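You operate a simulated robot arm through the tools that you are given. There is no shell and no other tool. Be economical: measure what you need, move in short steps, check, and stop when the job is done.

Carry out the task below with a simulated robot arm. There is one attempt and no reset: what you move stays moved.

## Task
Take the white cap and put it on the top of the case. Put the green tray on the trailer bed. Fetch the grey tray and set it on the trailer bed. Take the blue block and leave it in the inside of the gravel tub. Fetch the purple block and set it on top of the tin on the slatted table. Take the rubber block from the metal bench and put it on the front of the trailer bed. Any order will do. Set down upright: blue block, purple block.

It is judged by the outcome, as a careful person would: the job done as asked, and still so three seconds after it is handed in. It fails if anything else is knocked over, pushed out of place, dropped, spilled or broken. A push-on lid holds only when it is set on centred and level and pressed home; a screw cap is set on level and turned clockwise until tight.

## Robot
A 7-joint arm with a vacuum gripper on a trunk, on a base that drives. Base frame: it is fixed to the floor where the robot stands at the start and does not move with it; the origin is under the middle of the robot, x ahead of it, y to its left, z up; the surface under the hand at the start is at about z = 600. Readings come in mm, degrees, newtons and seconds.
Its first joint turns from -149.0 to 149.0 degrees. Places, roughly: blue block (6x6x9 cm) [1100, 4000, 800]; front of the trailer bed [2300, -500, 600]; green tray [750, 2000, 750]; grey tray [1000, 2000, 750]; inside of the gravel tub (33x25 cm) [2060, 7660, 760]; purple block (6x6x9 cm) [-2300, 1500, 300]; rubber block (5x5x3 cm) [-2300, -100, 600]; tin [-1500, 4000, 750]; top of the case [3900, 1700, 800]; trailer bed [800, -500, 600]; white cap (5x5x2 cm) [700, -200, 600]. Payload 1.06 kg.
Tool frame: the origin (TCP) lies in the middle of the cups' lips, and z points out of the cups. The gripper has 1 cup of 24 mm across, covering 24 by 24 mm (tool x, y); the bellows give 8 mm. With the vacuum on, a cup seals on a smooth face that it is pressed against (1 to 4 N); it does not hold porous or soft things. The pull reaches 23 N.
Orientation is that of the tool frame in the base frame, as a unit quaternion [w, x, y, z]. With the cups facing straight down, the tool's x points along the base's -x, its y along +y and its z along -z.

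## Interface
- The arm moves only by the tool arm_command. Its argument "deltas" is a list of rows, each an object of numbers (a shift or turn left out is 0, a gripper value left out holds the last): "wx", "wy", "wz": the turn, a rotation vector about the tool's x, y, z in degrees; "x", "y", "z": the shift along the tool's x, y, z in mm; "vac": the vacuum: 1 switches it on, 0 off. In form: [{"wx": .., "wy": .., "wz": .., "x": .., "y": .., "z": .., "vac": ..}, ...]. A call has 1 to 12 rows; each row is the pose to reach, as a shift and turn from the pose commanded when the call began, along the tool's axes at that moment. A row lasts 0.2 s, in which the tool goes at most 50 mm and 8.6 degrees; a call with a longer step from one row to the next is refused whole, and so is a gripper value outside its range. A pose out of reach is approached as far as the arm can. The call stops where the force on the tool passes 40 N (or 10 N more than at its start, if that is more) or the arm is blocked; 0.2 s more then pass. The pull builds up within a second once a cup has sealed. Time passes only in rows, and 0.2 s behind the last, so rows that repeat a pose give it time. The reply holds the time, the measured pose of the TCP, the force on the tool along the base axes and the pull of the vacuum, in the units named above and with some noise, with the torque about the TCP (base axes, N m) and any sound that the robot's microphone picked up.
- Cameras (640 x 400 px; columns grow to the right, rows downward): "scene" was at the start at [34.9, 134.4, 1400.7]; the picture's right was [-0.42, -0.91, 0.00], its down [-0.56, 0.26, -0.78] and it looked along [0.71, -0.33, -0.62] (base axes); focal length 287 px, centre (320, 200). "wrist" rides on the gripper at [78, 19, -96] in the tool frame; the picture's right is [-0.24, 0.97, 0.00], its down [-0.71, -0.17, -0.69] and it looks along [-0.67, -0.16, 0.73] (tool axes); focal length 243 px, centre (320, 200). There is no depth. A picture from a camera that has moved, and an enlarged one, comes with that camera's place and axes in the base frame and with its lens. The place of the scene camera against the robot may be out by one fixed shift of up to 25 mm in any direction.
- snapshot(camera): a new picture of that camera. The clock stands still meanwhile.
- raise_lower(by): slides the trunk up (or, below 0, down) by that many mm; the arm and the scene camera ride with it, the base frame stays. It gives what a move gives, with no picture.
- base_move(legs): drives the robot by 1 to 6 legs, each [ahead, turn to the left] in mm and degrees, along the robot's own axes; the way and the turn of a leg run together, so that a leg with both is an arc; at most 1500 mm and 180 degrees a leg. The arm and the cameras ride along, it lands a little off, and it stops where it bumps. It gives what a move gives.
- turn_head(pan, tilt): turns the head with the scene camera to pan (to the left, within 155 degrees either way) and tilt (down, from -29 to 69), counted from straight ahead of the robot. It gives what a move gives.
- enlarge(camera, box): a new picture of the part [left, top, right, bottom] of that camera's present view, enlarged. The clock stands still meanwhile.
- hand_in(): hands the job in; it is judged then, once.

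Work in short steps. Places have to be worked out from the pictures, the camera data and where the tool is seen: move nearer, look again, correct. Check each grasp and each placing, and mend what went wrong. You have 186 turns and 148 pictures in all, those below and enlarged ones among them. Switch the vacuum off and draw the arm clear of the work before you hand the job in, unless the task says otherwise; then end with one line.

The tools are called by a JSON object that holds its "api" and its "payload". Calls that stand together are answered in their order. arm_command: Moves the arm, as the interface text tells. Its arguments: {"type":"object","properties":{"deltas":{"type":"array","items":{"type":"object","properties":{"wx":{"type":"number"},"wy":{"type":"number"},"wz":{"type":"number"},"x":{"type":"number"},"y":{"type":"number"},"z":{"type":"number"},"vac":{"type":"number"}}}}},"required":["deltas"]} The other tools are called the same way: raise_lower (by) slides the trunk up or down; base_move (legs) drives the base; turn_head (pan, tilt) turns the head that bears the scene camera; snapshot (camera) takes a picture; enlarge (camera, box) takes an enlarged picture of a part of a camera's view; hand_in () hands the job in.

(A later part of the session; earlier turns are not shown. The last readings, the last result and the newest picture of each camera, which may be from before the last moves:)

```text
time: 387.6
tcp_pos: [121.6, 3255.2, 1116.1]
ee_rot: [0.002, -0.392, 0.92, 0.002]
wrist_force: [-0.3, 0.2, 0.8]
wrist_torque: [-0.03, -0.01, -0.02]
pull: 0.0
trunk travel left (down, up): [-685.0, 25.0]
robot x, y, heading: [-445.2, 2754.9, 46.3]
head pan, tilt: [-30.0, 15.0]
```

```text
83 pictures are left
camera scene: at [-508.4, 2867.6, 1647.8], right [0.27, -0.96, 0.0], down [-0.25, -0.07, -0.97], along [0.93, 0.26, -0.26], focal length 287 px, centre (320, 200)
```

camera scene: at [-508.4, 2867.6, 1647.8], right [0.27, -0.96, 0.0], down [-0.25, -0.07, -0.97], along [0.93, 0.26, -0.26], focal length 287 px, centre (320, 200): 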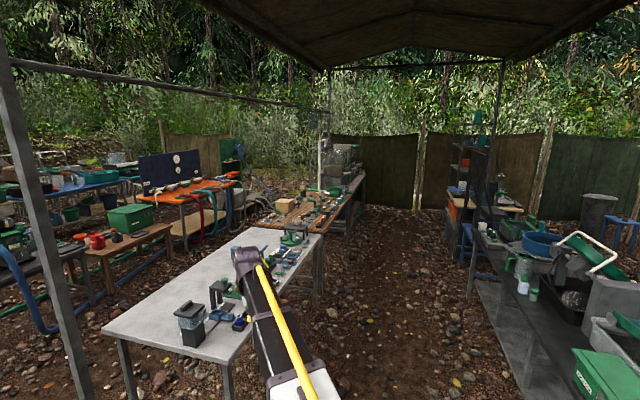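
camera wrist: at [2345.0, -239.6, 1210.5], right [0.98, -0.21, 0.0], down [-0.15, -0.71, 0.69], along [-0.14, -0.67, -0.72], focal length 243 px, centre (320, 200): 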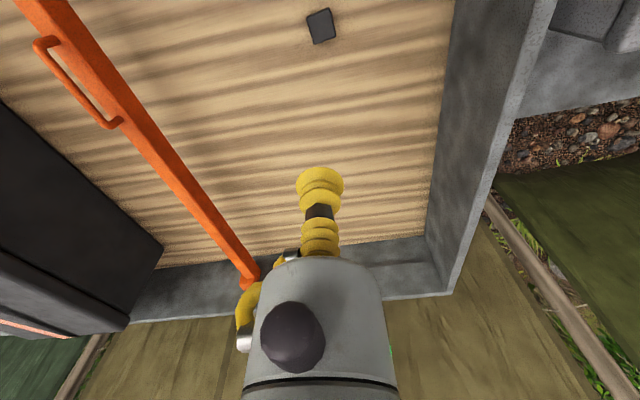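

The gravel tub is probably the black tub on the far blue table. First the blue block: driving along the aisle to x≈1050 and turning to face the white table.

{"api": "base_move", "payload": {"legs": [[0, -46.2], [1480, 0], [0, 90], [200, 0]]}}

{"api": "snapshot", "payload": {"camera": "wrist"}}

{"api": "turn_head", "payload": {"pan": 20, "tilt": 30}}

{"api": "snapshot", "payload": {"camera": "scene"}}

```text
time: 402.1
tcp_pos: [1134.4, 3675.4, 1114.9]
ee_rot: [0.002, -0.691, 0.723, 0.003]
wrist_force: [0.2, 0.9, -0.2]
wrist_torque: [0.01, 0.01, -0.03]
pull: 0.1
trunk travel left (down, up): [-685.0, 25.0]
robot x, y, heading: [1035.5, 2924.6, 87.1]
head pan, tilt: [-30.0, 15.0]
```

```text
82 pictures are left
camera wrist: at [1111.3, 3598.2, 1209.9], right [-0.96, 0.28, 0.0], down [0.2, 0.7, 0.69], along [0.19, 0.66, -0.72], focal length 243 px, centre (320, 200)
```

wrist: 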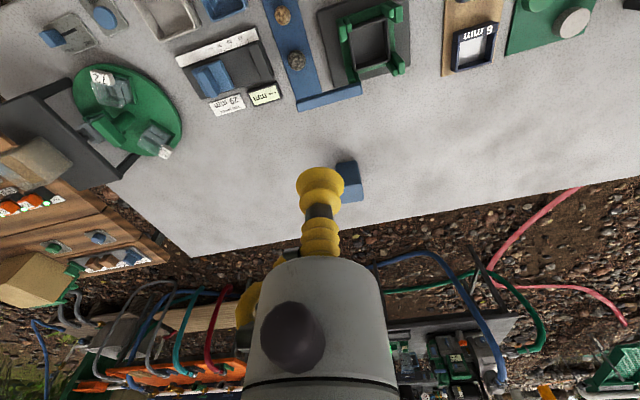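

```text
time: 403.2
tcp_pos: [1134.2, 3675.6, 1115.0]
ee_rot: [0.002, -0.691, 0.722, 0.003]
wrist_force: [0.0, 0.5, -0.3]
wrist_torque: [0.0, -0.01, 0.02]
pull: 0.0
trunk travel left (down, up): [-685.0, 25.0]
robot x, y, heading: [1036.6, 2922.0, 87.0]
head pan, tilt: [20.0, 30.0]
```

```text
81 pictures are left
camera scene: at [839.9, 2974.6, 1623.7], right [0.96, 0.29, 0.0], down [0.15, -0.48, -0.87], along [-0.25, 0.83, -0.5], focal length 287 px, centre (320, 200)
```

scene: 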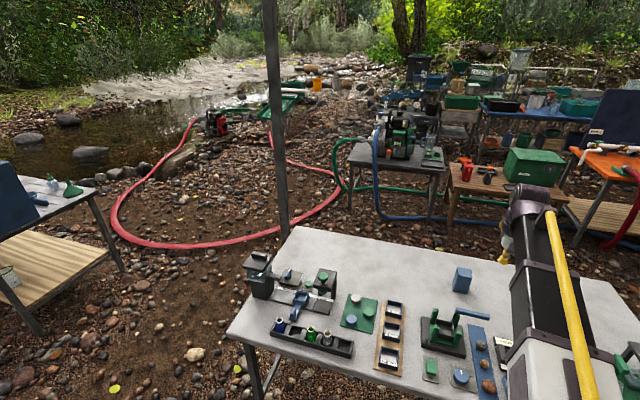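

Blue block stands near (1138, 3915). Moving 130 mm closer and lowering the tool a bit short of it for a clear look.

{"api": "base_move", "payload": {"legs": [[130, 0]]}}

{"api": "arm_command", "payload": {"deltas": [{"x": -35, "z": 30}, {"x": -70, "z": 60}, {"x": -105, "z": 90}, {"x": -105, "z": 138}, {"x": -105, "z": 180}]}}

{"api": "snapshot", "payload": {"camera": "wrist"}}

```text
time: 404.5
tcp_pos: [1142.0, 3805.8, 1115.1]
ee_rot: [0.002, -0.691, 0.723, 0.003]
wrist_force: [-0.2, -0.7, 0.4]
wrist_torque: [-0.03, 0.0, -0.05]
pull: 0.1
trunk travel left (down, up): [-685.0, 25.0]
robot x, y, heading: [1044.6, 3053.4, 87.2]
head pan, tilt: [20.0, 30.0]
```

```text
time: 405.7
tcp_pos: [1145.7, 3912.8, 937.3]
ee_rot: [0.003, -0.691, 0.723, 0.003]
wrist_force: [0.5, -0.1, 0.1]
wrist_torque: [0.0, -0.04, -0.01]
pull: 0.0
trunk travel left (down, up): [-685.0, 25.0]
robot x, y, heading: [1039.8, 3054.7, 87.2]
head pan, tilt: [20.0, 30.0]
```

```text
80 pictures are left
camera wrist: at [1122.5, 3835.1, 1033.2], right [-0.96, 0.28, 0.0], down [0.2, 0.69, 0.69], along [0.19, 0.66, -0.72], focal length 243 px, centre (320, 200)
```

wrist: 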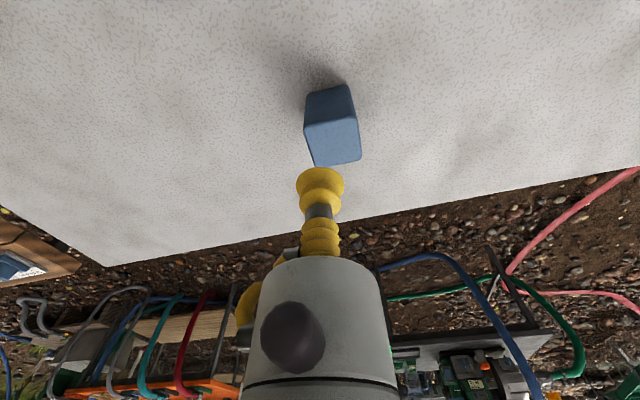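

Block top centre is ~45 mm further. Moving over (1144, 3962) and lowering to ~865 for another look.

{"api": "arm_command", "payload": {"deltas": [{"x": -25, "z": 20}, {"x": -50, "z": 40}, {"x": -50, "z": 72}]}}

{"api": "snapshot", "payload": {"camera": "wrist"}}

```text
time: 406.5
tcp_pos: [1150.5, 3962.5, 867.0]
ee_rot: [0.001, -0.691, 0.723, 0.002]
wrist_force: [-0.4, -0.1, 0.4]
wrist_torque: [0.02, 0.0, -0.02]
pull: 0.1
trunk travel left (down, up): [-685.0, 25.0]
robot x, y, heading: [1048.0, 3051.9, 87.1]
head pan, tilt: [20.0, 30.0]
```

```text
79 pictures are left
camera wrist: at [1126.0, 3885.0, 961.7], right [-0.96, 0.28, 0.0], down [0.2, 0.7, 0.69], along [0.19, 0.66, -0.72], focal length 243 px, centre (320, 200)
```

wrist: 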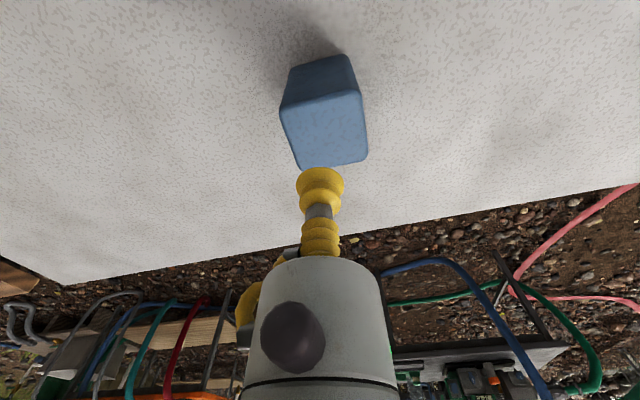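

Centred within a few mm; shift 5 mm and descend slowly with vacuum until sealed.

{"api": "arm_command", "payload": {"deltas": [{"y": 5, "z": 15, "vac": 1}, {"y": 5, "z": 28}, {"y": 5, "z": 33}, {"y": 5, "z": 38}, {"y": 5, "z": 43}, {"y": 5, "z": 47}, {"y": 5, "z": 47}]}}

{"api": "enlarge", "payload": {"camera": "wrist", "box": [220, 50, 420, 250]}}

```text
time: 408.1
tcp_pos: [1145.9, 3963.5, 817.2]
ee_rot: [0.002, -0.691, 0.723, 0.003]
wrist_force: [0.2, -0.1, -0.8]
wrist_torque: [-0.01, 0.04, -0.03]
pull: 0.0
trunk travel left (down, up): [-685.0, 25.0]
robot x, y, heading: [1046.3, 3060.6, 86.9]
head pan, tilt: [20.0, 30.0]
```

```text
2.00 times, centred on (320, 150) of wrist
camera zoom: at [1121.6, 3886.4, 912.2], right [-0.96, 0.28, 0.0], down [0.2, 0.7, 0.69], along [0.19, 0.66, -0.72], focal length 485 px, centre (320, 300)
```

zoom: 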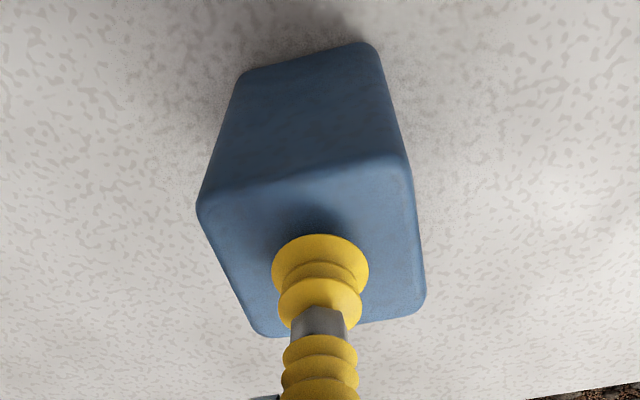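

Cup is centred over the top face; continuing down.

{"api": "arm_command", "payload": {"deltas": [{"z": 4}, {"z": 8}, {"z": 12}, {"z": 15}, {"z": 18}, {"z": 20}, {"z": 20}, {"z": 20}]}}

```text
time: 409.9
tcp_pos: [1143.9, 3961.8, 800.7]
ee_rot: [0.003, -0.691, 0.723, 0.004]
wrist_force: [1.6, 7.8, 35.6]
wrist_torque: [-0.09, 0.01, 0.0]
pull: 22.7
trunk travel left (down, up): [-685.0, 25.0]
robot x, y, heading: [1044.6, 3055.5, 87.2]
head pan, tilt: [20.0, 30.0]
```

Sealed (pull 23). Lifting.

{"api": "arm_command", "payload": {"deltas": [{"z": -10}, {"z": -30}, {"z": -70}, {"z": -115}, {"z": -160}, {"z": -205}, {"z": -250}, {"z": -295}, {"z": -340}, {"z": -340, "x": 45}, {"z": -340, "x": 90}, {"z": -340, "x": 130}]}}

{"api": "snapshot", "payload": {"camera": "wrist"}}

{"api": "turn_head", "payload": {"pan": 0, "tilt": 18}}

{"api": "enlarge", "payload": {"camera": "scene", "box": [160, 60, 480, 260]}}

```text
time: 412.5
tcp_pos: [1139.5, 3828.3, 1137.6]
ee_rot: [0.002, -0.691, 0.723, 0.002]
wrist_force: [0.5, 1.0, -1.8]
wrist_torque: [0.01, -0.01, 0.0]
pull: 22.5
trunk travel left (down, up): [-685.0, 25.0]
robot x, y, heading: [1046.5, 3052.7, 86.9]
head pan, tilt: [20.0, 30.0]
```

```text
77 pictures are left
camera wrist: at [1116.4, 3750.9, 1232.1], right [-0.96, 0.28, 0.0], down [0.2, 0.69, 0.69], along [0.19, 0.66, -0.72], focal length 243 px, centre (320, 200)
```

wrist: 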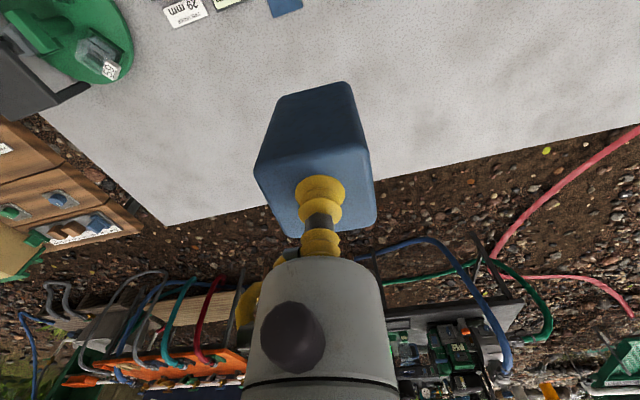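

```text
time: 413.4
tcp_pos: [1140.2, 3828.7, 1138.2]
ee_rot: [0.002, -0.691, 0.723, 0.004]
wrist_force: [-0.3, -0.4, -0.7]
wrist_torque: [0.03, 0.03, 0.0]
pull: 23.3
trunk travel left (down, up): [-685.0, 25.0]
robot x, y, heading: [1043.9, 3053.4, 87.0]
head pan, tilt: [0.0, 18.0]
```

```text
2.00 times, centred on (320, 160) of scene
camera zoom: at [877.9, 3112.6, 1642.9], right [1.0, -0.05, 0.0], down [-0.02, -0.31, -0.95], along [0.05, 0.95, -0.31], focal length 574 px, centre (320, 280)
```

zoom: 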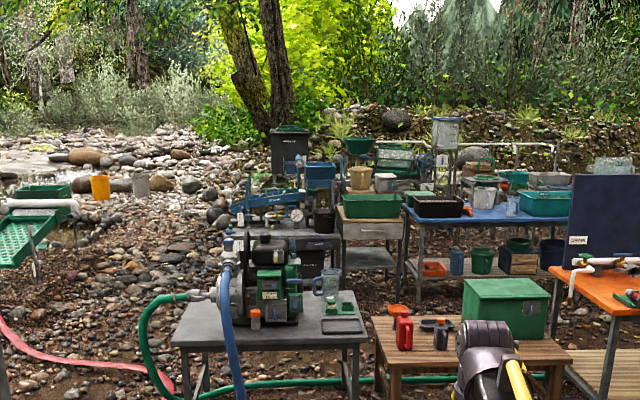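

Blue block held. Gravel tub is the dark tub on the blue table behind the pump. Backing out and going round the west side, then inspecting the hose and gap.

{"api": "base_move", "payload": {"legs": [[-330, 0], [0, 93], [1200, 0], [0, -90], [500, 0]]}}

{"api": "turn_head", "payload": {"pan": 0, "tilt": 25}}

{"api": "snapshot", "payload": {"camera": "scene"}}

```text
time: 431.5
tcp_pos: [-108.8, 4017.1, 1137.4]
ee_rot: [0.002, -0.705, 0.709, 0.003]
wrist_force: [0.0, 0.3, -1.8]
wrist_torque: [0.0, -0.01, 0.02]
pull: 22.9
trunk travel left (down, up): [-685.0, 25.0]
robot x, y, heading: [-175.0, 3239.9, 89.1]
head pan, tilt: [0.0, 18.0]
```

```text
time: 432.2
tcp_pos: [-108.8, 4017.7, 1137.9]
ee_rot: [0.002, -0.705, 0.709, 0.004]
wrist_force: [0.0, -0.1, -2.0]
wrist_torque: [-0.03, 0.01, 0.02]
pull: 23.0
trunk travel left (down, up): [-685.0, 25.0]
robot x, y, heading: [-175.0, 3236.7, 89.3]
head pan, tilt: [0.0, 25.0]
```

```text
75 pictures are left
camera scene: at [-342.6, 3289.6, 1631.7], right [1.0, -0.01, 0.0], down [-0.01, -0.42, -0.91], along [0.01, 0.91, -0.42], focal length 287 px, centre (320, 200)
```

scene: 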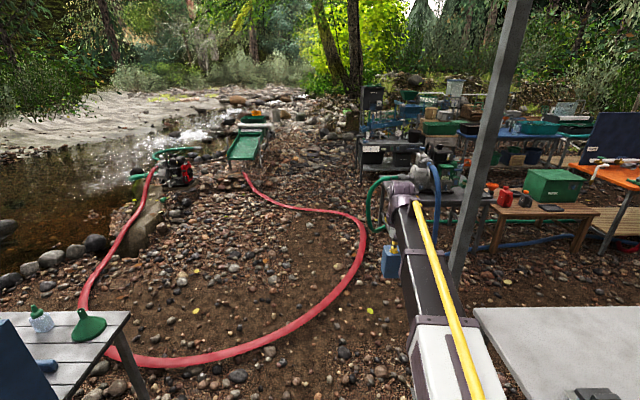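

The corridor is open except for the red hose on the ground, which must be crossed. Driving north slowly to just before the hose and looking.

{"api": "base_move", "payload": {"legs": [[1400, 0]]}}

{"api": "turn_head", "payload": {"pan": -30, "tilt": 25}}

{"api": "snapshot", "payload": {"camera": "scene"}}

{"api": "turn_head", "payload": {"pan": 25, "tilt": 40}}

{"api": "snapshot", "payload": {"camera": "scene"}}

```text
time: 439.1
tcp_pos: [-142.3, 5418.5, 1136.4]
ee_rot: [-0.002, 0.717, -0.697, -0.003]
wrist_force: [0.1, 0.8, -1.1]
wrist_torque: [0.01, -0.01, -0.01]
pull: 23.0
trunk travel left (down, up): [-685.0, 25.0]
robot x, y, heading: [-181.9, 4638.2, 91.2]
head pan, tilt: [0.0, 25.0]
```

```text
time: 440.1
tcp_pos: [-142.3, 5417.9, 1137.5]
ee_rot: [-0.002, 0.717, -0.697, -0.003]
wrist_force: [0.0, 0.2, -1.5]
wrist_torque: [0.0, -0.03, 0.0]
pull: 23.2
trunk travel left (down, up): [-685.0, 25.0]
robot x, y, heading: [-183.9, 4635.8, 91.4]
head pan, tilt: [-30.0, 25.0]
```

```text
74 pictures are left
camera scene: at [-304.4, 4671.4, 1631.6], right [0.88, -0.48, 0.0], down [-0.2, -0.37, -0.91], along [0.44, 0.8, -0.42], focal length 287 px, centre (320, 200)
```

scene: 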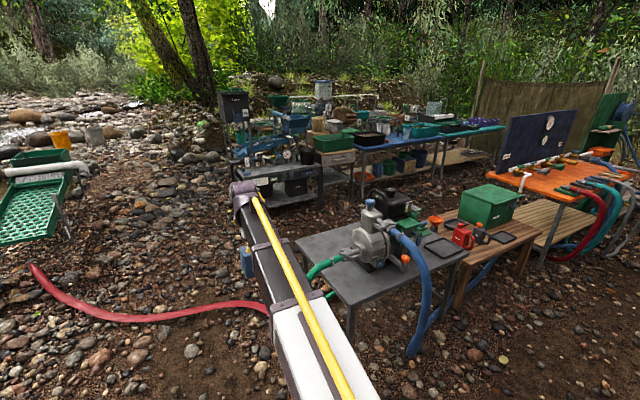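

```text
time: 441.3
tcp_pos: [-141.9, 5417.3, 1136.8]
ee_rot: [-0.002, 0.717, -0.697, -0.003]
wrist_force: [-1.0, -0.4, -1.3]
wrist_torque: [-0.01, 0.01, -0.01]
pull: 22.8
trunk travel left (down, up): [-685.0, 25.0]
robot x, y, heading: [-181.3, 4640.2, 91.3]
head pan, tilt: [25.0, 40.0]
```

```text
73 pictures are left
camera scene: at [-386.2, 4666.8, 1608.3], right [0.9, 0.44, 0.0], down [0.28, -0.58, -0.77], along [-0.34, 0.69, -0.64], focal length 287 px, centre (320, 200)
```

scene: 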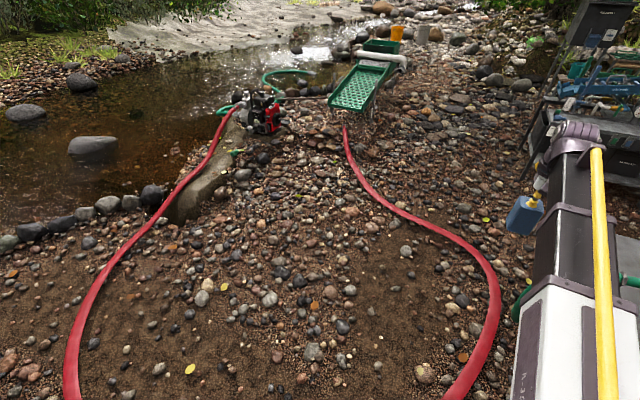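

The red hose spans the way with no gap. I'll test whether the base rolls over it with a short move first.

{"api": "base_move", "payload": {"legs": [[450, 0]]}}

{"api": "turn_head", "payload": {"pan": 35, "tilt": 65}}

{"api": "snapshot", "payload": {"camera": "scene"}}

```text
time: 444.0
tcp_pos: [-163.8, 5869.1, 1137.0]
ee_rot: [-0.002, 0.721, -0.693, -0.003]
wrist_force: [-0.4, 0.0, -2.2]
wrist_torque: [-0.02, -0.01, 0.02]
pull: 22.9
trunk travel left (down, up): [-685.0, 25.0]
robot x, y, heading: [-195.4, 5084.1, 92.0]
head pan, tilt: [25.0, 40.0]
```

```text
time: 444.9
tcp_pos: [-164.2, 5869.5, 1138.2]
ee_rot: [-0.001, 0.721, -0.693, -0.003]
wrist_force: [0.2, 0.2, -2.1]
wrist_torque: [-0.02, 0.02, -0.02]
pull: 22.9
trunk travel left (down, up): [-685.0, 25.0]
robot x, y, heading: [-197.2, 5088.6, 92.3]
head pan, tilt: [35.0, 65.0]
```

```text
72 pictures are left
camera scene: at [-397.1, 5087.8, 1576.0], right [0.8, 0.6, 0.0], down [0.54, -0.72, -0.42], along [-0.25, 0.34, -0.91], focal length 287 px, centre (320, 200)
```

scene: 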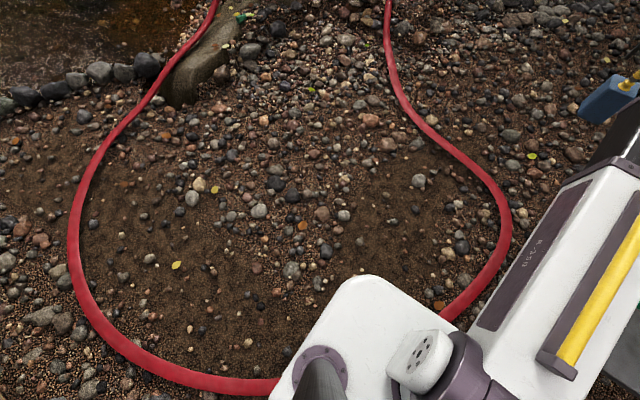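

The base moves over the hose without bumping or disturbing it. Continuing north to y≈6950.

{"api": "base_move", "payload": {"legs": [[0, -2.3], [900, 0], [950, 0]]}}

{"api": "turn_head", "payload": {"pan": -70, "tilt": 25}}

{"api": "snapshot", "payload": {"camera": "scene"}}

{"api": "turn_head", "payload": {"pan": -10, "tilt": 25}}

{"api": "snapshot", "payload": {"camera": "scene"}}

```text
time: 454.6
tcp_pos: [-91.5, 7703.0, 1137.5]
ee_rot: [0.002, -0.698, 0.716, 0.003]
wrist_force: [-0.5, 0.2, -1.3]
wrist_torque: [-0.01, 0.01, -0.01]
pull: 22.8
trunk travel left (down, up): [-685.0, 25.0]
robot x, y, heading: [-169.8, 6922.3, 88.5]
head pan, tilt: [35.0, 65.0]
```

```text
time: 456.4
tcp_pos: [-91.5, 7704.5, 1137.5]
ee_rot: [0.002, -0.698, 0.716, 0.003]
wrist_force: [0.2, -0.6, -1.2]
wrist_torque: [-0.03, -0.02, -0.01]
pull: 22.7
trunk travel left (down, up): [-685.0, 25.0]
robot x, y, heading: [-172.2, 6927.1, 88.3]
head pan, tilt: [-70.0, 25.0]
```

```text
71 pictures are left
camera scene: at [-253.2, 6917.9, 1631.6], right [0.31, -0.95, 0.0], down [-0.4, -0.13, -0.91], along [0.86, 0.28, -0.42], focal length 287 px, centre (320, 200)
```

scene: 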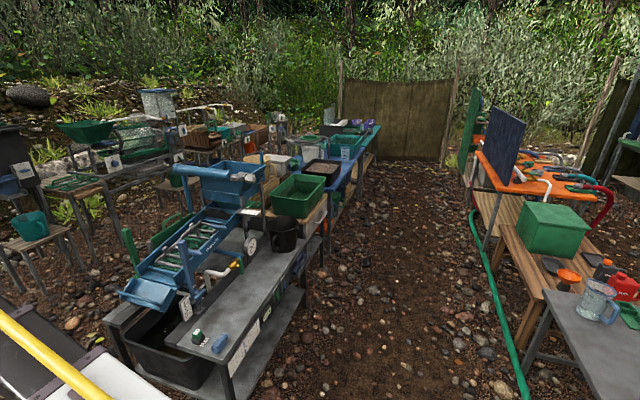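

```text
time: 457.7
tcp_pos: [-91.4, 7705.2, 1137.0]
ee_rot: [0.002, -0.698, 0.716, 0.004]
wrist_force: [-0.8, 0.7, -1.0]
wrist_torque: [-0.04, -0.02, -0.04]
pull: 23.3
trunk travel left (down, up): [-685.0, 25.0]
robot x, y, heading: [-170.3, 6929.0, 88.2]
head pan, tilt: [-10.0, 25.0]
```

```text
70 pictures are left
camera scene: at [-321.9, 6979.2, 1631.6], right [0.98, -0.2, 0.0], down [-0.09, -0.41, -0.91], along [0.19, 0.89, -0.42], focal length 287 px, centre (320, 200)
```

scene: 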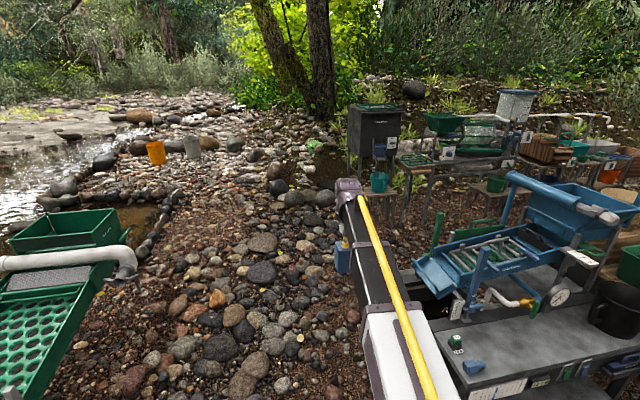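

Clear aisle east in front of the table row; tub at about (2073, 7630). Turning right and driving to x≈2020.

{"api": "base_move", "payload": {"legs": [[0, -90], [1100, 0], [1100, 0]]}}

{"api": "turn_head", "payload": {"pan": 80, "tilt": 40}}

{"api": "snapshot", "payload": {"camera": "scene"}}

```text
time: 472.4
tcp_pos: [2808.7, 6770.5, 1136.5]
ee_rot: [0.004, 0.011, 1.0, 0.0]
wrist_force: [0.0, -0.1, -1.7]
wrist_torque: [0.0, -0.01, -0.04]
pull: 22.6
trunk travel left (down, up): [-685.0, 25.0]
robot x, y, heading: [2032.7, 6845.8, -1.3]
head pan, tilt: [-10.0, 25.0]
```

```text
time: 474.1
tcp_pos: [2807.4, 6771.2, 1136.2]
ee_rot: [0.004, 0.01, 1.0, 0.001]
wrist_force: [0.1, 1.2, -1.8]
wrist_torque: [-0.01, 0.0, -0.02]
pull: 22.7
trunk travel left (down, up): [-685.0, 25.0]
robot x, y, heading: [2031.6, 6846.3, -1.4]
head pan, tilt: [80.0, 40.0]
```

```text
69 pictures are left
camera scene: at [2010.2, 7103.4, 1608.3], right [0.98, -0.2, 0.0], down [-0.13, -0.63, -0.77], along [0.15, 0.75, -0.64], focal length 287 px, centre (320, 200)
```

scene: 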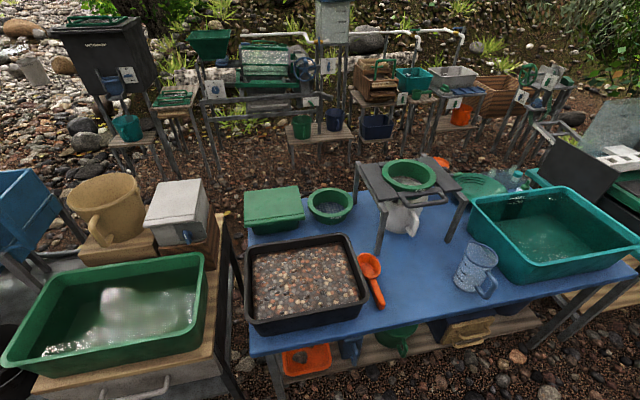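

Gravel tub confirmed, centre about (2063, 7664). Turning left to bring the block over it.

{"api": "base_move", "payload": {"legs": [[0, 91.5]]}}

{"api": "snapshot", "payload": {"camera": "wrist"}}

```text
time: 478.3
tcp_pos: [2098.0, 7625.2, 1137.3]
ee_rot: [0.002, -0.704, 0.71, 0.003]
wrist_force: [0.6, 0.9, -1.6]
wrist_torque: [-0.02, 0.02, 0.02]
pull: 23.3
trunk travel left (down, up): [-685.0, 25.0]
robot x, y, heading: [2032.8, 6848.3, 89.2]
head pan, tilt: [80.0, 40.0]
```

```text
68 pictures are left
camera wrist: at [2077.7, 7548.0, 1231.8], right [-0.97, 0.24, 0.0], down [0.18, 0.7, 0.69], along [0.17, 0.67, -0.72], focal length 243 px, centre (320, 200)
```

wrist: 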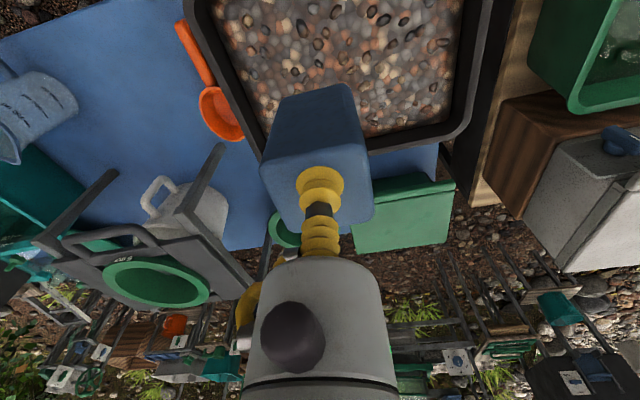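

Refined tub centre ≈ (2066, 7637), rim ~890. Moving over and lowering to TCP z≈1000 to check.

{"api": "arm_command", "payload": {"deltas": [{"x": -6, "y": 16}, {"x": -12, "y": 32}, {"x": -12, "y": 32, "z": 45}, {"x": -12, "y": 32, "z": 90}, {"x": -12, "y": 32, "z": 130}]}}

{"api": "snapshot", "payload": {"camera": "wrist"}}

{"api": "turn_head", "payload": {"pan": -5, "tilt": 45}}

{"api": "snapshot", "payload": {"camera": "scene"}}

```text
time: 479.5
tcp_pos: [2068.8, 7637.4, 1006.8]
ee_rot: [0.001, -0.704, 0.71, 0.003]
wrist_force: [-0.3, 0.6, -1.2]
wrist_torque: [0.01, -0.02, 0.04]
pull: 23.0
trunk travel left (down, up): [-685.0, 25.0]
robot x, y, heading: [2031.3, 6848.9, 89.1]
head pan, tilt: [80.0, 40.0]
```

```text
67 pictures are left
camera wrist: at [2047.7, 7560.8, 1101.0], right [-0.97, 0.24, 0.0], down [0.18, 0.7, 0.69], along [0.17, 0.67, -0.72], focal length 243 px, centre (320, 200)
```

wrist: 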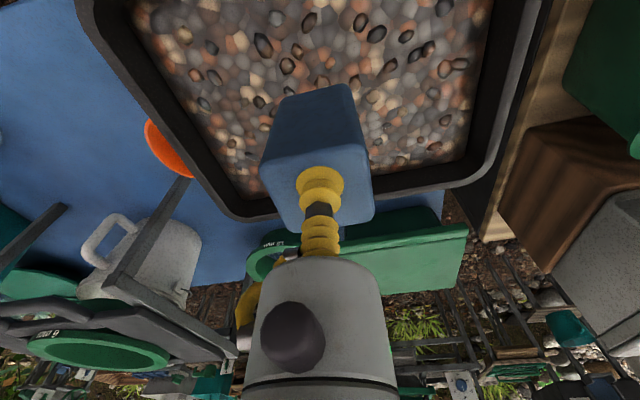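

```text
time: 481.1
tcp_pos: [2069.7, 7638.6, 1006.1]
ee_rot: [0.002, -0.704, 0.71, 0.003]
wrist_force: [0.6, 0.2, -1.3]
wrist_torque: [0.02, 0.01, 0.02]
pull: 22.9
trunk travel left (down, up): [-685.0, 25.0]
robot x, y, heading: [2031.2, 6846.4, 89.5]
head pan, tilt: [-5.0, 45.0]
```

```text
66 pictures are left
camera scene: at [1871.0, 6887.3, 1601.0], right [0.99, -0.1, 0.0], down [-0.07, -0.7, -0.71], along [0.07, 0.7, -0.71], focal length 287 px, centre (320, 200)
```

scene: 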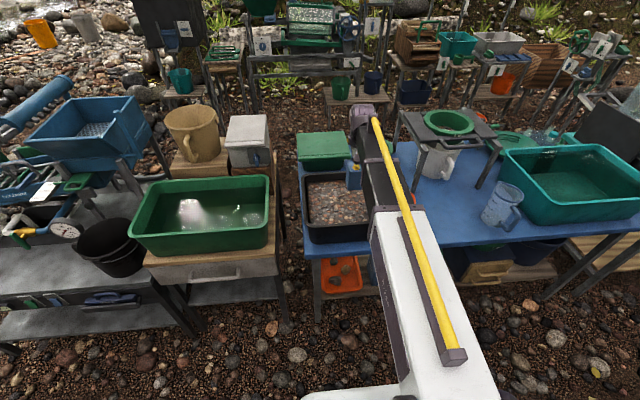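

Shifting ~12 mm deeper and lowering slowly until the gravel is felt.

{"api": "arm_command", "payload": {"deltas": [{"x": -12, "y": 5, "z": 25}, {"x": -12, "y": 5, "z": 45}, {"x": -12, "y": 5, "z": 55}, {"x": -12, "y": 5, "z": 62}, {"x": -12, "y": 5, "z": 69}]}}

{"api": "snapshot", "payload": {"camera": "wrist"}}

```text
time: 482.3
tcp_pos: [2063.2, 7650.9, 938.7]
ee_rot: [0.002, -0.705, 0.709, 0.002]
wrist_force: [-0.6, 1.6, -1.8]
wrist_torque: [-0.02, -0.04, 0.01]
pull: 22.4
trunk travel left (down, up): [-685.0, 25.0]
robot x, y, heading: [2027.9, 6847.4, 89.3]
head pan, tilt: [-5.0, 45.0]
```

```text
65 pictures are left
camera wrist: at [2041.4, 7573.5, 1032.6], right [-0.97, 0.24, 0.0], down [0.18, 0.7, 0.69], along [0.17, 0.67, -0.72], focal length 243 px, centre (320, 200)
```

wrist: 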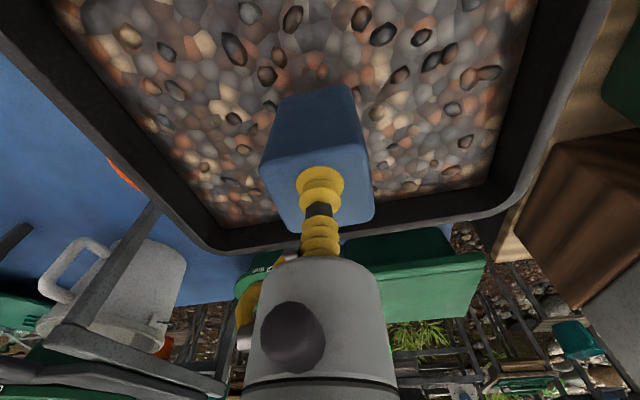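

Well centred in the tub. Lowering on in small steps.

{"api": "arm_command", "payload": {"deltas": [{"z": 6}, {"z": 12}, {"z": 18}, {"z": 24}, {"z": 28}, {"z": 28}]}}

{"api": "snapshot", "payload": {"camera": "wrist"}}

```text
time: 483.7
tcp_pos: [2060.8, 7651.4, 909.3]
ee_rot: [0.001, -0.704, 0.71, 0.002]
wrist_force: [-0.2, 0.2, -1.2]
wrist_torque: [-0.01, -0.01, -0.03]
pull: 22.8
trunk travel left (down, up): [-685.0, 25.0]
robot x, y, heading: [2030.8, 6845.6, 89.3]
head pan, tilt: [-5.0, 45.0]
```

```text
64 pictures are left
camera wrist: at [2040.7, 7573.4, 1004.3], right [-0.97, 0.24, 0.0], down [0.18, 0.7, 0.69], along [0.17, 0.67, -0.72], focal length 243 px, centre (320, 200)
```

wrist: 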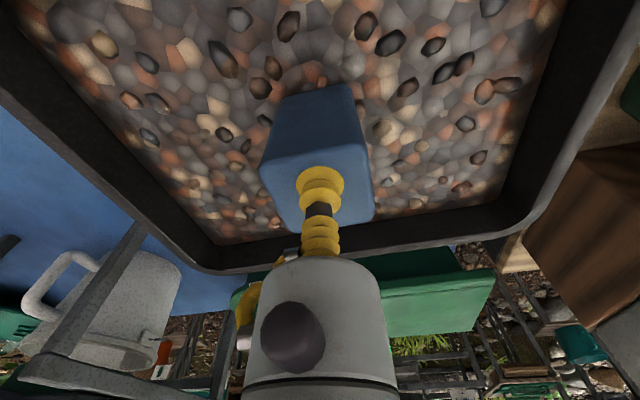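

{"api": "arm_command", "payload": {"deltas": [{"z": 5}, {"z": 10}, {"z": 15}, {"z": 19}, {"z": 23}, {"z": 26}, {"z": 26}]}}

```text
time: 485.3
tcp_pos: [2060.7, 7650.2, 884.4]
ee_rot: [0.002, -0.705, 0.71, 0.003]
wrist_force: [0.7, 0.5, -1.3]
wrist_torque: [-0.03, 0.01, -0.02]
pull: 23.1
trunk travel left (down, up): [-685.0, 25.0]
robot x, y, heading: [2033.7, 6848.6, 89.2]
head pan, tilt: [-5.0, 45.0]
```

{"api": "arm_command", "payload": {"deltas": [{"z": 4}, {"z": 8}, {"z": 12}, {"z": 15}, {"z": 18}, {"z": 21}, {"z": 21}]}}

{"api": "snapshot", "payload": {"camera": "wrist"}}

```text
time: 486.9
tcp_pos: [2061.7, 7650.5, 862.7]
ee_rot: [0.002, -0.705, 0.709, 0.003]
wrist_force: [0.0, 0.1, -1.4]
wrist_torque: [-0.03, 0.02, -0.03]
pull: 23.2
trunk travel left (down, up): [-685.0, 25.0]
robot x, y, heading: [2034.8, 6848.5, 89.2]
head pan, tilt: [-5.0, 45.0]
```

```text
63 pictures are left
camera wrist: at [2040.7, 7573.3, 958.2], right [-0.97, 0.24, 0.0], down [0.18, 0.7, 0.69], along [0.17, 0.67, -0.72], focal length 243 px, centre (320, 200)
```

wrist: 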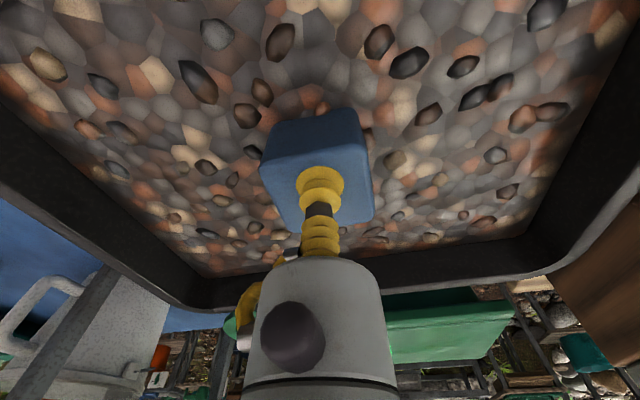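

No reaction yet though the base is visually reaching into the gravel; continuing gently until a firm contact.

{"api": "arm_command", "payload": {"deltas": [{"z": 4}, {"z": 8}, {"z": 12}, {"z": 15}, {"z": 18}, {"z": 20}, {"z": 20}]}}

{"api": "snapshot", "payload": {"camera": "wrist"}}

```text
time: 488.5
tcp_pos: [2060.2, 7650.5, 843.9]
ee_rot: [0.003, -0.704, 0.71, 0.003]
wrist_force: [1.4, 4.0, 17.2]
wrist_torque: [-0.01, 0.0, 0.01]
pull: 22.9
trunk travel left (down, up): [-685.0, 25.0]
robot x, y, heading: [2033.0, 6847.7, 89.1]
head pan, tilt: [-5.0, 45.0]
```

```text
62 pictures are left
camera wrist: at [2040.5, 7573.1, 938.9], right [-0.97, 0.24, 0.0], down [0.18, 0.7, 0.69], along [0.17, 0.67, -0.72], focal length 243 px, centre (320, 200)
```

wrist: 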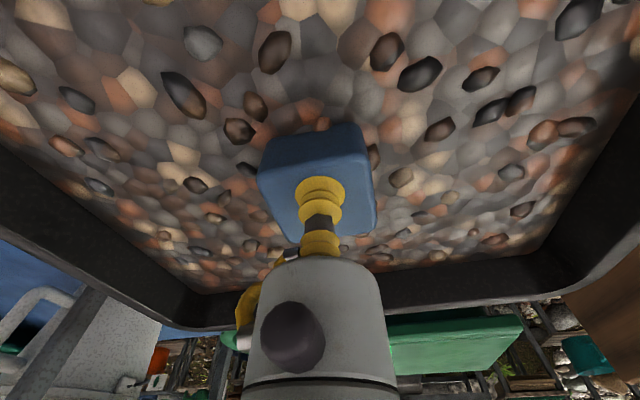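

Firm contact (17 N). Easing off, releasing, and withdrawing upward.

{"api": "arm_command", "payload": {"deltas": [{"z": -3, "vac": 0}, {"z": -3}, {"z": -3}, {"z": -3}, {"z": -3}, {"z": -12}, {"z": -40}, {"z": -85}, {"z": -130}, {"z": -175}, {"z": -220}, {"z": -260}]}}

{"api": "snapshot", "payload": {"camera": "wrist"}}

```text
time: 491.1
tcp_pos: [2060.1, 7650.0, 1104.6]
ee_rot: [0.001, -0.705, 0.71, 0.002]
wrist_force: [-0.7, 0.7, 0.2]
wrist_torque: [-0.03, 0.02, 0.0]
pull: 0.1
trunk travel left (down, up): [-685.0, 25.0]
robot x, y, heading: [2030.9, 6846.6, 89.3]
head pan, tilt: [-5.0, 45.0]
```

```text
61 pictures are left
camera wrist: at [2039.7, 7573.0, 1198.1], right [-0.97, 0.24, 0.0], down [0.18, 0.7, 0.69], along [0.17, 0.67, -0.72], focal length 243 px, centre (320, 200)
```

wrist: 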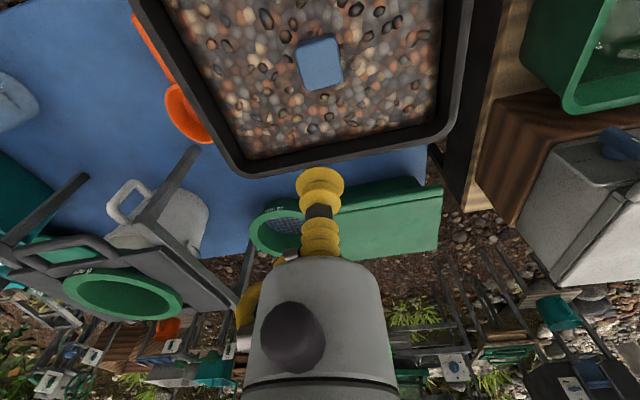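

The blue block is standing in the tub. Quick enlarged check of its uprightness.

{"api": "arm_command", "payload": {"deltas": [{"x": 45, "z": -20}, {"x": 90, "z": -30}, {"x": 130, "z": -30}]}}

{"api": "enlarge", "payload": {"camera": "scene", "box": [270, 130, 430, 250]}}

{"api": "enlarge", "payload": {"camera": "wrist", "box": [200, 0, 440, 150]}}

```text
time: 491.9
tcp_pos: [2060.3, 7518.1, 1132.3]
ee_rot: [0.003, -0.705, 0.709, 0.003]
wrist_force: [0.2, 0.6, -0.2]
wrist_torque: [-0.01, -0.01, -0.02]
pull: 0.0
trunk travel left (down, up): [-685.0, 25.0]
robot x, y, heading: [2033.1, 6847.7, 89.2]
head pan, tilt: [-5.0, 45.0]
```

```text
3.33 times, centred on (350, 190) of scene
camera zoom: at [1871.1, 6887.0, 1601.0], right [0.99, -0.1, 0.0], down [-0.07, -0.7, -0.71], along [0.07, 0.7, -0.71], focal length 956 px, centre (220, 233)
```

zoom: 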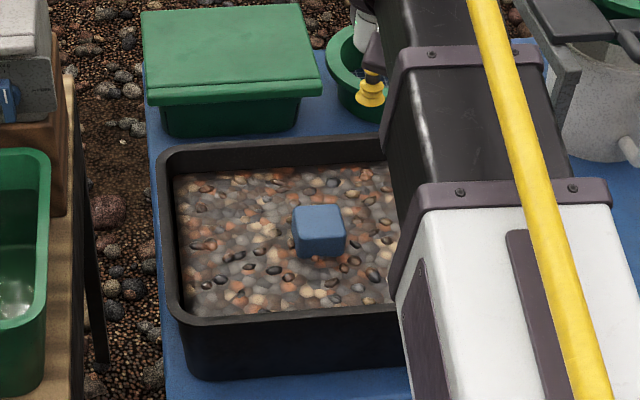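

```text
2.67 times, centred on (320, 75) of wrist
camera zoom: at [2039.5, 7441.5, 1226.7], right [-0.97, 0.24, 0.0], down [0.18, 0.7, 0.69], along [0.17, 0.67, -0.72], focal length 647 px, centre (320, 533)
```

zoom: 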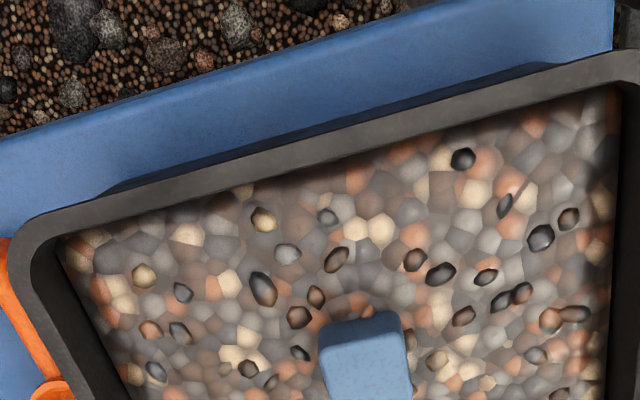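

Upright and well placed. Now back out west and south toward the purple block, retracing the route over the hose.

{"api": "base_move", "payload": {"legs": [[0, 91], [1100, 0], [1100, 0], [0, 89.5], [1200, 0]]}}

```text
time: 516.0
tcp_pos: [-218.8, 4966.1, 1131.9]
ee_rot: [0.003, 0.712, 0.702, -0.002]
wrist_force: [0.3, -0.7, 0.1]
wrist_torque: [-0.01, 0.01, 0.0]
pull: 0.2
trunk travel left (down, up): [-685.0, 25.0]
robot x, y, heading: [-187.2, 5643.7, -91.2]
head pan, tilt: [-5.0, 45.0]
```

{"api": "base_move", "payload": {"legs": [[0, -1.5], [1500, 0], [1500, 0]]}}

```text
time: 530.9
tcp_pos: [-461.0, 1960.5, 1132.1]
ee_rot: [0.003, 0.728, 0.686, -0.002]
wrist_force: [0.8, -0.1, 1.0]
wrist_torque: [-0.02, -0.04, -0.02]
pull: 0.1
trunk travel left (down, up): [-685.0, 25.0]
robot x, y, heading: [-401.5, 2629.4, -93.7]
head pan, tilt: [-5.0, 45.0]
```

{"api": "base_move", "payload": {"legs": [[1500, 0], [270, 0], [0, -86.3], [1050, 0]]}}

{"api": "turn_head", "payload": {"pan": -45, "tilt": 45}}

{"api": "snapshot", "payload": {"camera": "scene"}}

```text
time: 548.5
tcp_pos: [-2190.6, 801.2, 1131.1]
ee_rot: [0.001, 1.0, 0.025, -0.004]
wrist_force: [-0.6, -0.1, -0.2]
wrist_torque: [-0.01, -0.01, -0.03]
pull: 0.1
trunk travel left (down, up): [-685.0, 25.0]
robot x, y, heading: [-1516.0, 812.4, -177.7]
head pan, tilt: [-5.0, 45.0]
```

```text
time: 549.6
tcp_pos: [-2191.5, 801.4, 1131.9]
ee_rot: [0.001, 1.0, 0.025, -0.003]
wrist_force: [-0.3, -1.0, 0.0]
wrist_torque: [0.02, 0.01, 0.02]
pull: 0.1
trunk travel left (down, up): [-685.0, 25.0]
robot x, y, heading: [-1523.4, 808.7, -177.4]
head pan, tilt: [-45.0, 45.0]
```

```text
58 pictures are left
camera scene: at [-1524.5, 698.7, 1601.0], right [0.68, 0.74, 0.0], down [0.52, -0.48, -0.71], along [-0.52, 0.48, -0.71], focal length 287 px, centre (320, 200)
```

scene: 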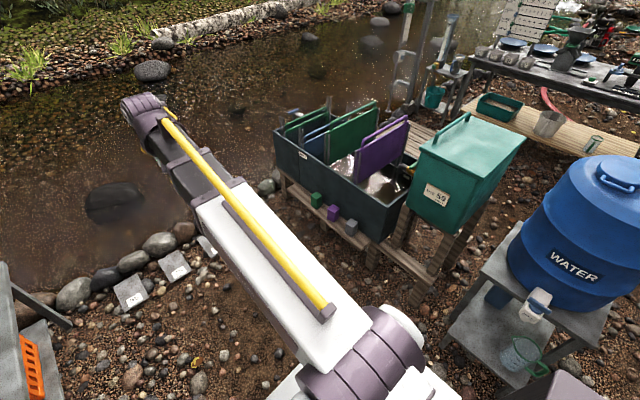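

Triangulated purple block top ≈ (−2355, 1576, ~305). Turning toward it and moving in 350 mm.

{"api": "base_move", "payload": {"legs": [[0, -45], [330, 0]]}}

{"api": "snapshot", "payload": {"camera": "wrist"}}

{"api": "turn_head", "payload": {"pan": 20, "tilt": 50}}

{"api": "snapshot", "payload": {"camera": "scene"}}

```text
time: 553.8
tcp_pos: [-2237.6, 1507.9, 1131.0]
ee_rot: [0.0, 0.931, -0.364, -0.004]
wrist_force: [0.4, -0.2, 0.1]
wrist_torque: [0.02, -0.01, 0.01]
pull: 0.1
trunk travel left (down, up): [-685.0, 25.0]
robot x, y, heading: [-1761.3, 1032.3, 137.2]
head pan, tilt: [-45.0, 45.0]
```

```text
57 pictures are left
camera wrist: at [-2193.5, 1441.0, 1226.3], right [-0.83, -0.55, 0.0], down [-0.4, 0.6, 0.69], along [-0.38, 0.57, -0.72], focal length 243 px, centre (320, 200)
```

wrist: 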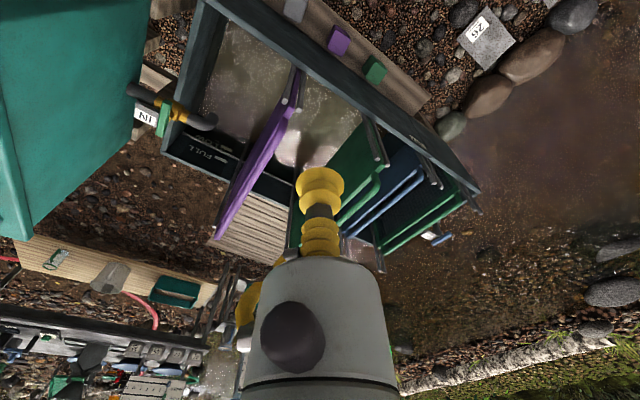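

```text
time: 555.2
tcp_pos: [-2238.2, 1507.9, 1131.8]
ee_rot: [-0.001, 0.931, -0.364, -0.003]
wrist_force: [0.5, -0.6, 0.5]
wrist_torque: [0.03, 0.02, -0.03]
pull: 0.1
trunk travel left (down, up): [-685.0, 25.0]
robot x, y, heading: [-1763.4, 1034.1, 136.9]
head pan, tilt: [20.0, 50.0]
```

```text
56 pictures are left
camera scene: at [-1911.4, 910.3, 1594.1], right [0.39, 0.92, 0.0], down [0.7, -0.3, -0.64], along [-0.59, 0.25, -0.77], focal length 287 px, centre (320, 200)
```

scene: 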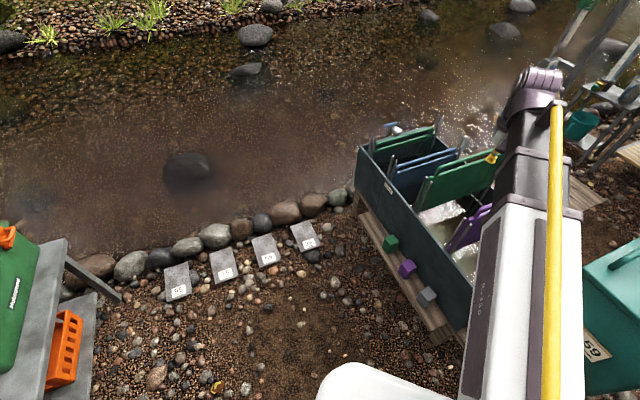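

The block sits ~50 mm in front of the trough wall (rim ≈ z 545), so I must mind clearance. Lowering the trunk by 400 and moving to just south of the block for a close look.

{"api": "arm_command", "payload": {"deltas": [{"x": -16, "y": 23}, {"x": -32, "y": 46}, {"x": -48, "y": 69}]}}

{"api": "raise_lower", "payload": {"by": -400}}

{"api": "snapshot", "payload": {"camera": "wrist"}}

{"api": "snapshot", "payload": {"camera": "scene"}}

```text
time: 556.0
tcp_pos: [-2319.4, 1486.7, 1131.7]
ee_rot: [0.0, 0.931, -0.364, -0.004]
wrist_force: [0.3, 0.1, -0.1]
wrist_torque: [0.01, 0.0, 0.01]
pull: 0.1
trunk travel left (down, up): [-685.0, 25.0]
robot x, y, heading: [-1759.1, 1031.7, 136.9]
head pan, tilt: [20.0, 50.0]
```

```text
time: 559.8
tcp_pos: [-2318.0, 1486.3, 732.2]
ee_rot: [-0.001, 0.931, -0.365, -0.004]
wrist_force: [-0.4, -0.3, -0.6]
wrist_torque: [-0.01, -0.01, 0.0]
pull: 0.2
trunk travel left (down, up): [-285.0, 425.0]
robot x, y, heading: [-1759.1, 1034.8, 137.2]
head pan, tilt: [20.0, 50.0]
```

```text
55 pictures are left
camera wrist: at [-2274.9, 1420.2, 827.4], right [-0.83, -0.55, 0.0], down [-0.4, 0.6, 0.69], along [-0.38, 0.57, -0.72], focal length 243 px, centre (320, 200)
```

wrist: 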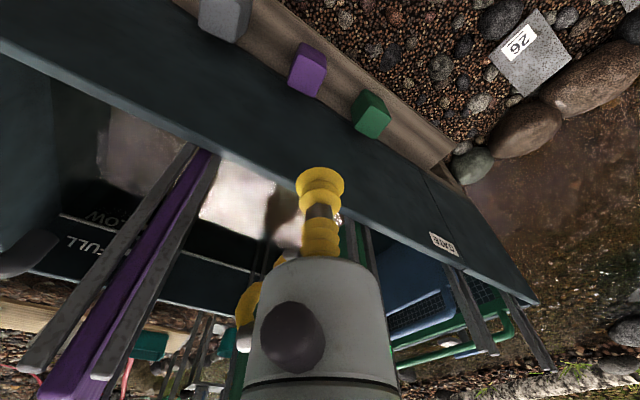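

```text
54 pictures are left
camera scene: at [-1911.4, 910.2, 1194.1], right [0.39, 0.92, 0.0], down [0.7, -0.3, -0.64], along [-0.59, 0.25, -0.77], focal length 287 px, centre (320, 200)
```

scene: 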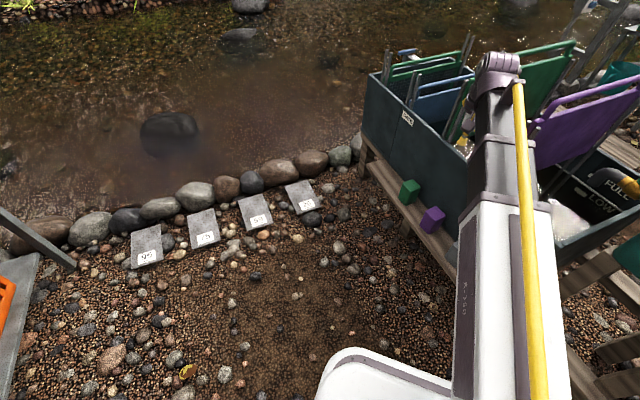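

The wall rim is at y≈1635 (z 545), leaving ~75 mm from the block's axis (y≈1555). Moving over (−2336, 1550) and descending to ~400 for a check.

{"api": "arm_command", "payload": {"deltas": [{"x": -28, "y": -17}, {"x": -57, "y": -35}, {"x": -57, "y": -35, "z": 48}, {"x": -57, "y": -35, "z": 96}, {"x": -57, "y": -35, "z": 144}, {"x": -57, "y": -35, "z": 192}, {"x": -57, "y": -35, "z": 240}, {"x": -57, "y": -35, "z": 288}, {"x": -57, "y": -35, "z": 325}]}}

{"api": "snapshot", "payload": {"camera": "wrist"}}

{"api": "snapshot", "payload": {"camera": "scene"}}

```text
time: 561.8
tcp_pos: [-2341.4, 1551.6, 406.0]
ee_rot: [0.0, 0.931, -0.364, -0.003]
wrist_force: [0.5, -0.9, -0.3]
wrist_torque: [0.01, -0.01, 0.01]
pull: 0.1
trunk travel left (down, up): [-285.0, 425.0]
robot x, y, heading: [-1761.8, 1033.7, 136.9]
head pan, tilt: [20.0, 50.0]
```

```text
53 pictures are left
camera wrist: at [-2295.9, 1485.5, 500.6], right [-0.83, -0.55, 0.0], down [-0.4, 0.6, 0.69], along [-0.38, 0.57, -0.72], focal length 243 px, centre (320, 200)
```

wrist: 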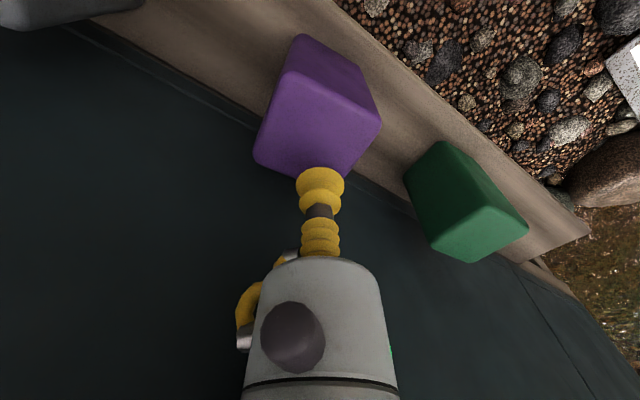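

```text
52 pictures are left
camera scene: at [-1911.2, 910.1, 1194.2], right [0.39, 0.92, 0.0], down [0.7, -0.3, -0.64], along [-0.59, 0.25, -0.77], focal length 287 px, centre (320, 200)
```

scene: 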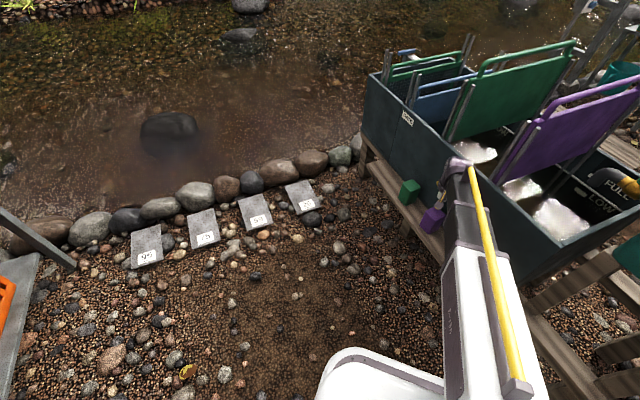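

Block top is at about (−2335, 1548, 355). Small correction and gentle descent with vacuum.

{"api": "arm_command", "payload": {"deltas": [{"x": 7, "z": 15, "vac": 1}, {"x": 7, "z": 30}, {"x": 7, "z": 38}, {"x": 7, "z": 44}, {"x": 7, "z": 49}, {"x": 7, "z": 53}, {"x": 7, "z": 53}]}}

{"api": "enlarge", "payload": {"camera": "wrist", "box": [220, 50, 420, 250]}}

```text
time: 562.6
tcp_pos: [-2336.7, 1548.5, 378.9]
ee_rot: [-0.002, 0.931, -0.364, -0.008]
wrist_force: [0.3, -0.7, 28.1]
wrist_torque: [-0.11, -0.14, -0.03]
pull: 22.8
trunk travel left (down, up): [-285.0, 425.0]
robot x, y, heading: [-1758.3, 1034.6, 137.2]
head pan, tilt: [20.0, 50.0]
stopped in row 3: the force on the tool passed its limit at 49 N (the readings are from after the stop); the commanded pose is now the measured one
```

```text
2.00 times, centred on (320, 150) of wrist
camera zoom: at [-2290.5, 1481.7, 473.3], right [-0.83, -0.56, 0.01], down [-0.4, 0.6, 0.7], along [-0.39, 0.58, -0.72], focal length 485 px, centre (320, 300)
```

zoom: 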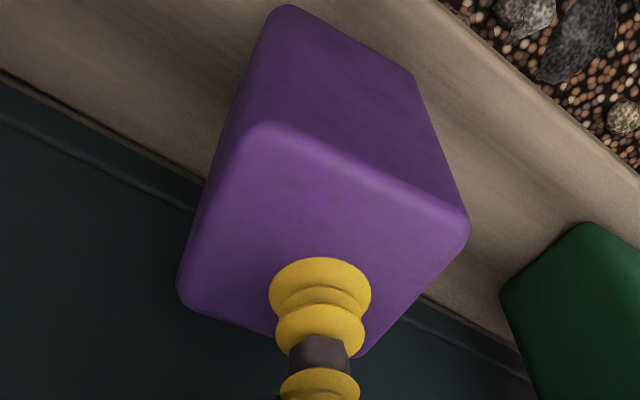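

Sealed but ~15 mm off-centre. I'll release, recentre by 14 mm, and re-seal.

{"api": "arm_command", "payload": {"deltas": [{"z": -2, "vac": 0}, {"z": -2}, {"z": -2}, {"z": -2}, {"z": -8}, {"z": -20}, {"z": -20, "x": 14}, {"z": -20, "x": 14}]}}

{"api": "enlarge", "payload": {"camera": "wrist", "box": [220, 50, 420, 250]}}

```text
time: 564.4
tcp_pos: [-2324.8, 1539.1, 396.3]
ee_rot: [-0.002, 0.931, -0.364, -0.006]
wrist_force: [-0.1, -0.4, -0.1]
wrist_torque: [0.01, -0.02, 0.0]
pull: 0.1
trunk travel left (down, up): [-285.0, 425.0]
robot x, y, heading: [-1758.7, 1034.1, 137.0]
head pan, tilt: [20.0, 50.0]
```

```text
2.00 times, centred on (320, 150) of wrist
camera zoom: at [-2280.0, 1473.7, 489.5], right [-0.83, -0.56, 0.0], down [-0.4, 0.6, 0.69], along [-0.39, 0.57, -0.72], focal length 485 px, centre (320, 300)
```

zoom: 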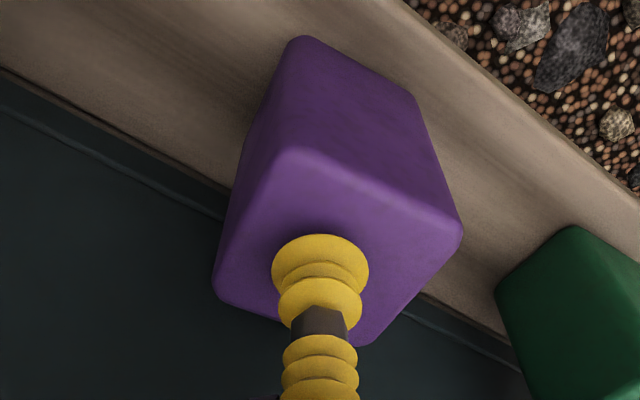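

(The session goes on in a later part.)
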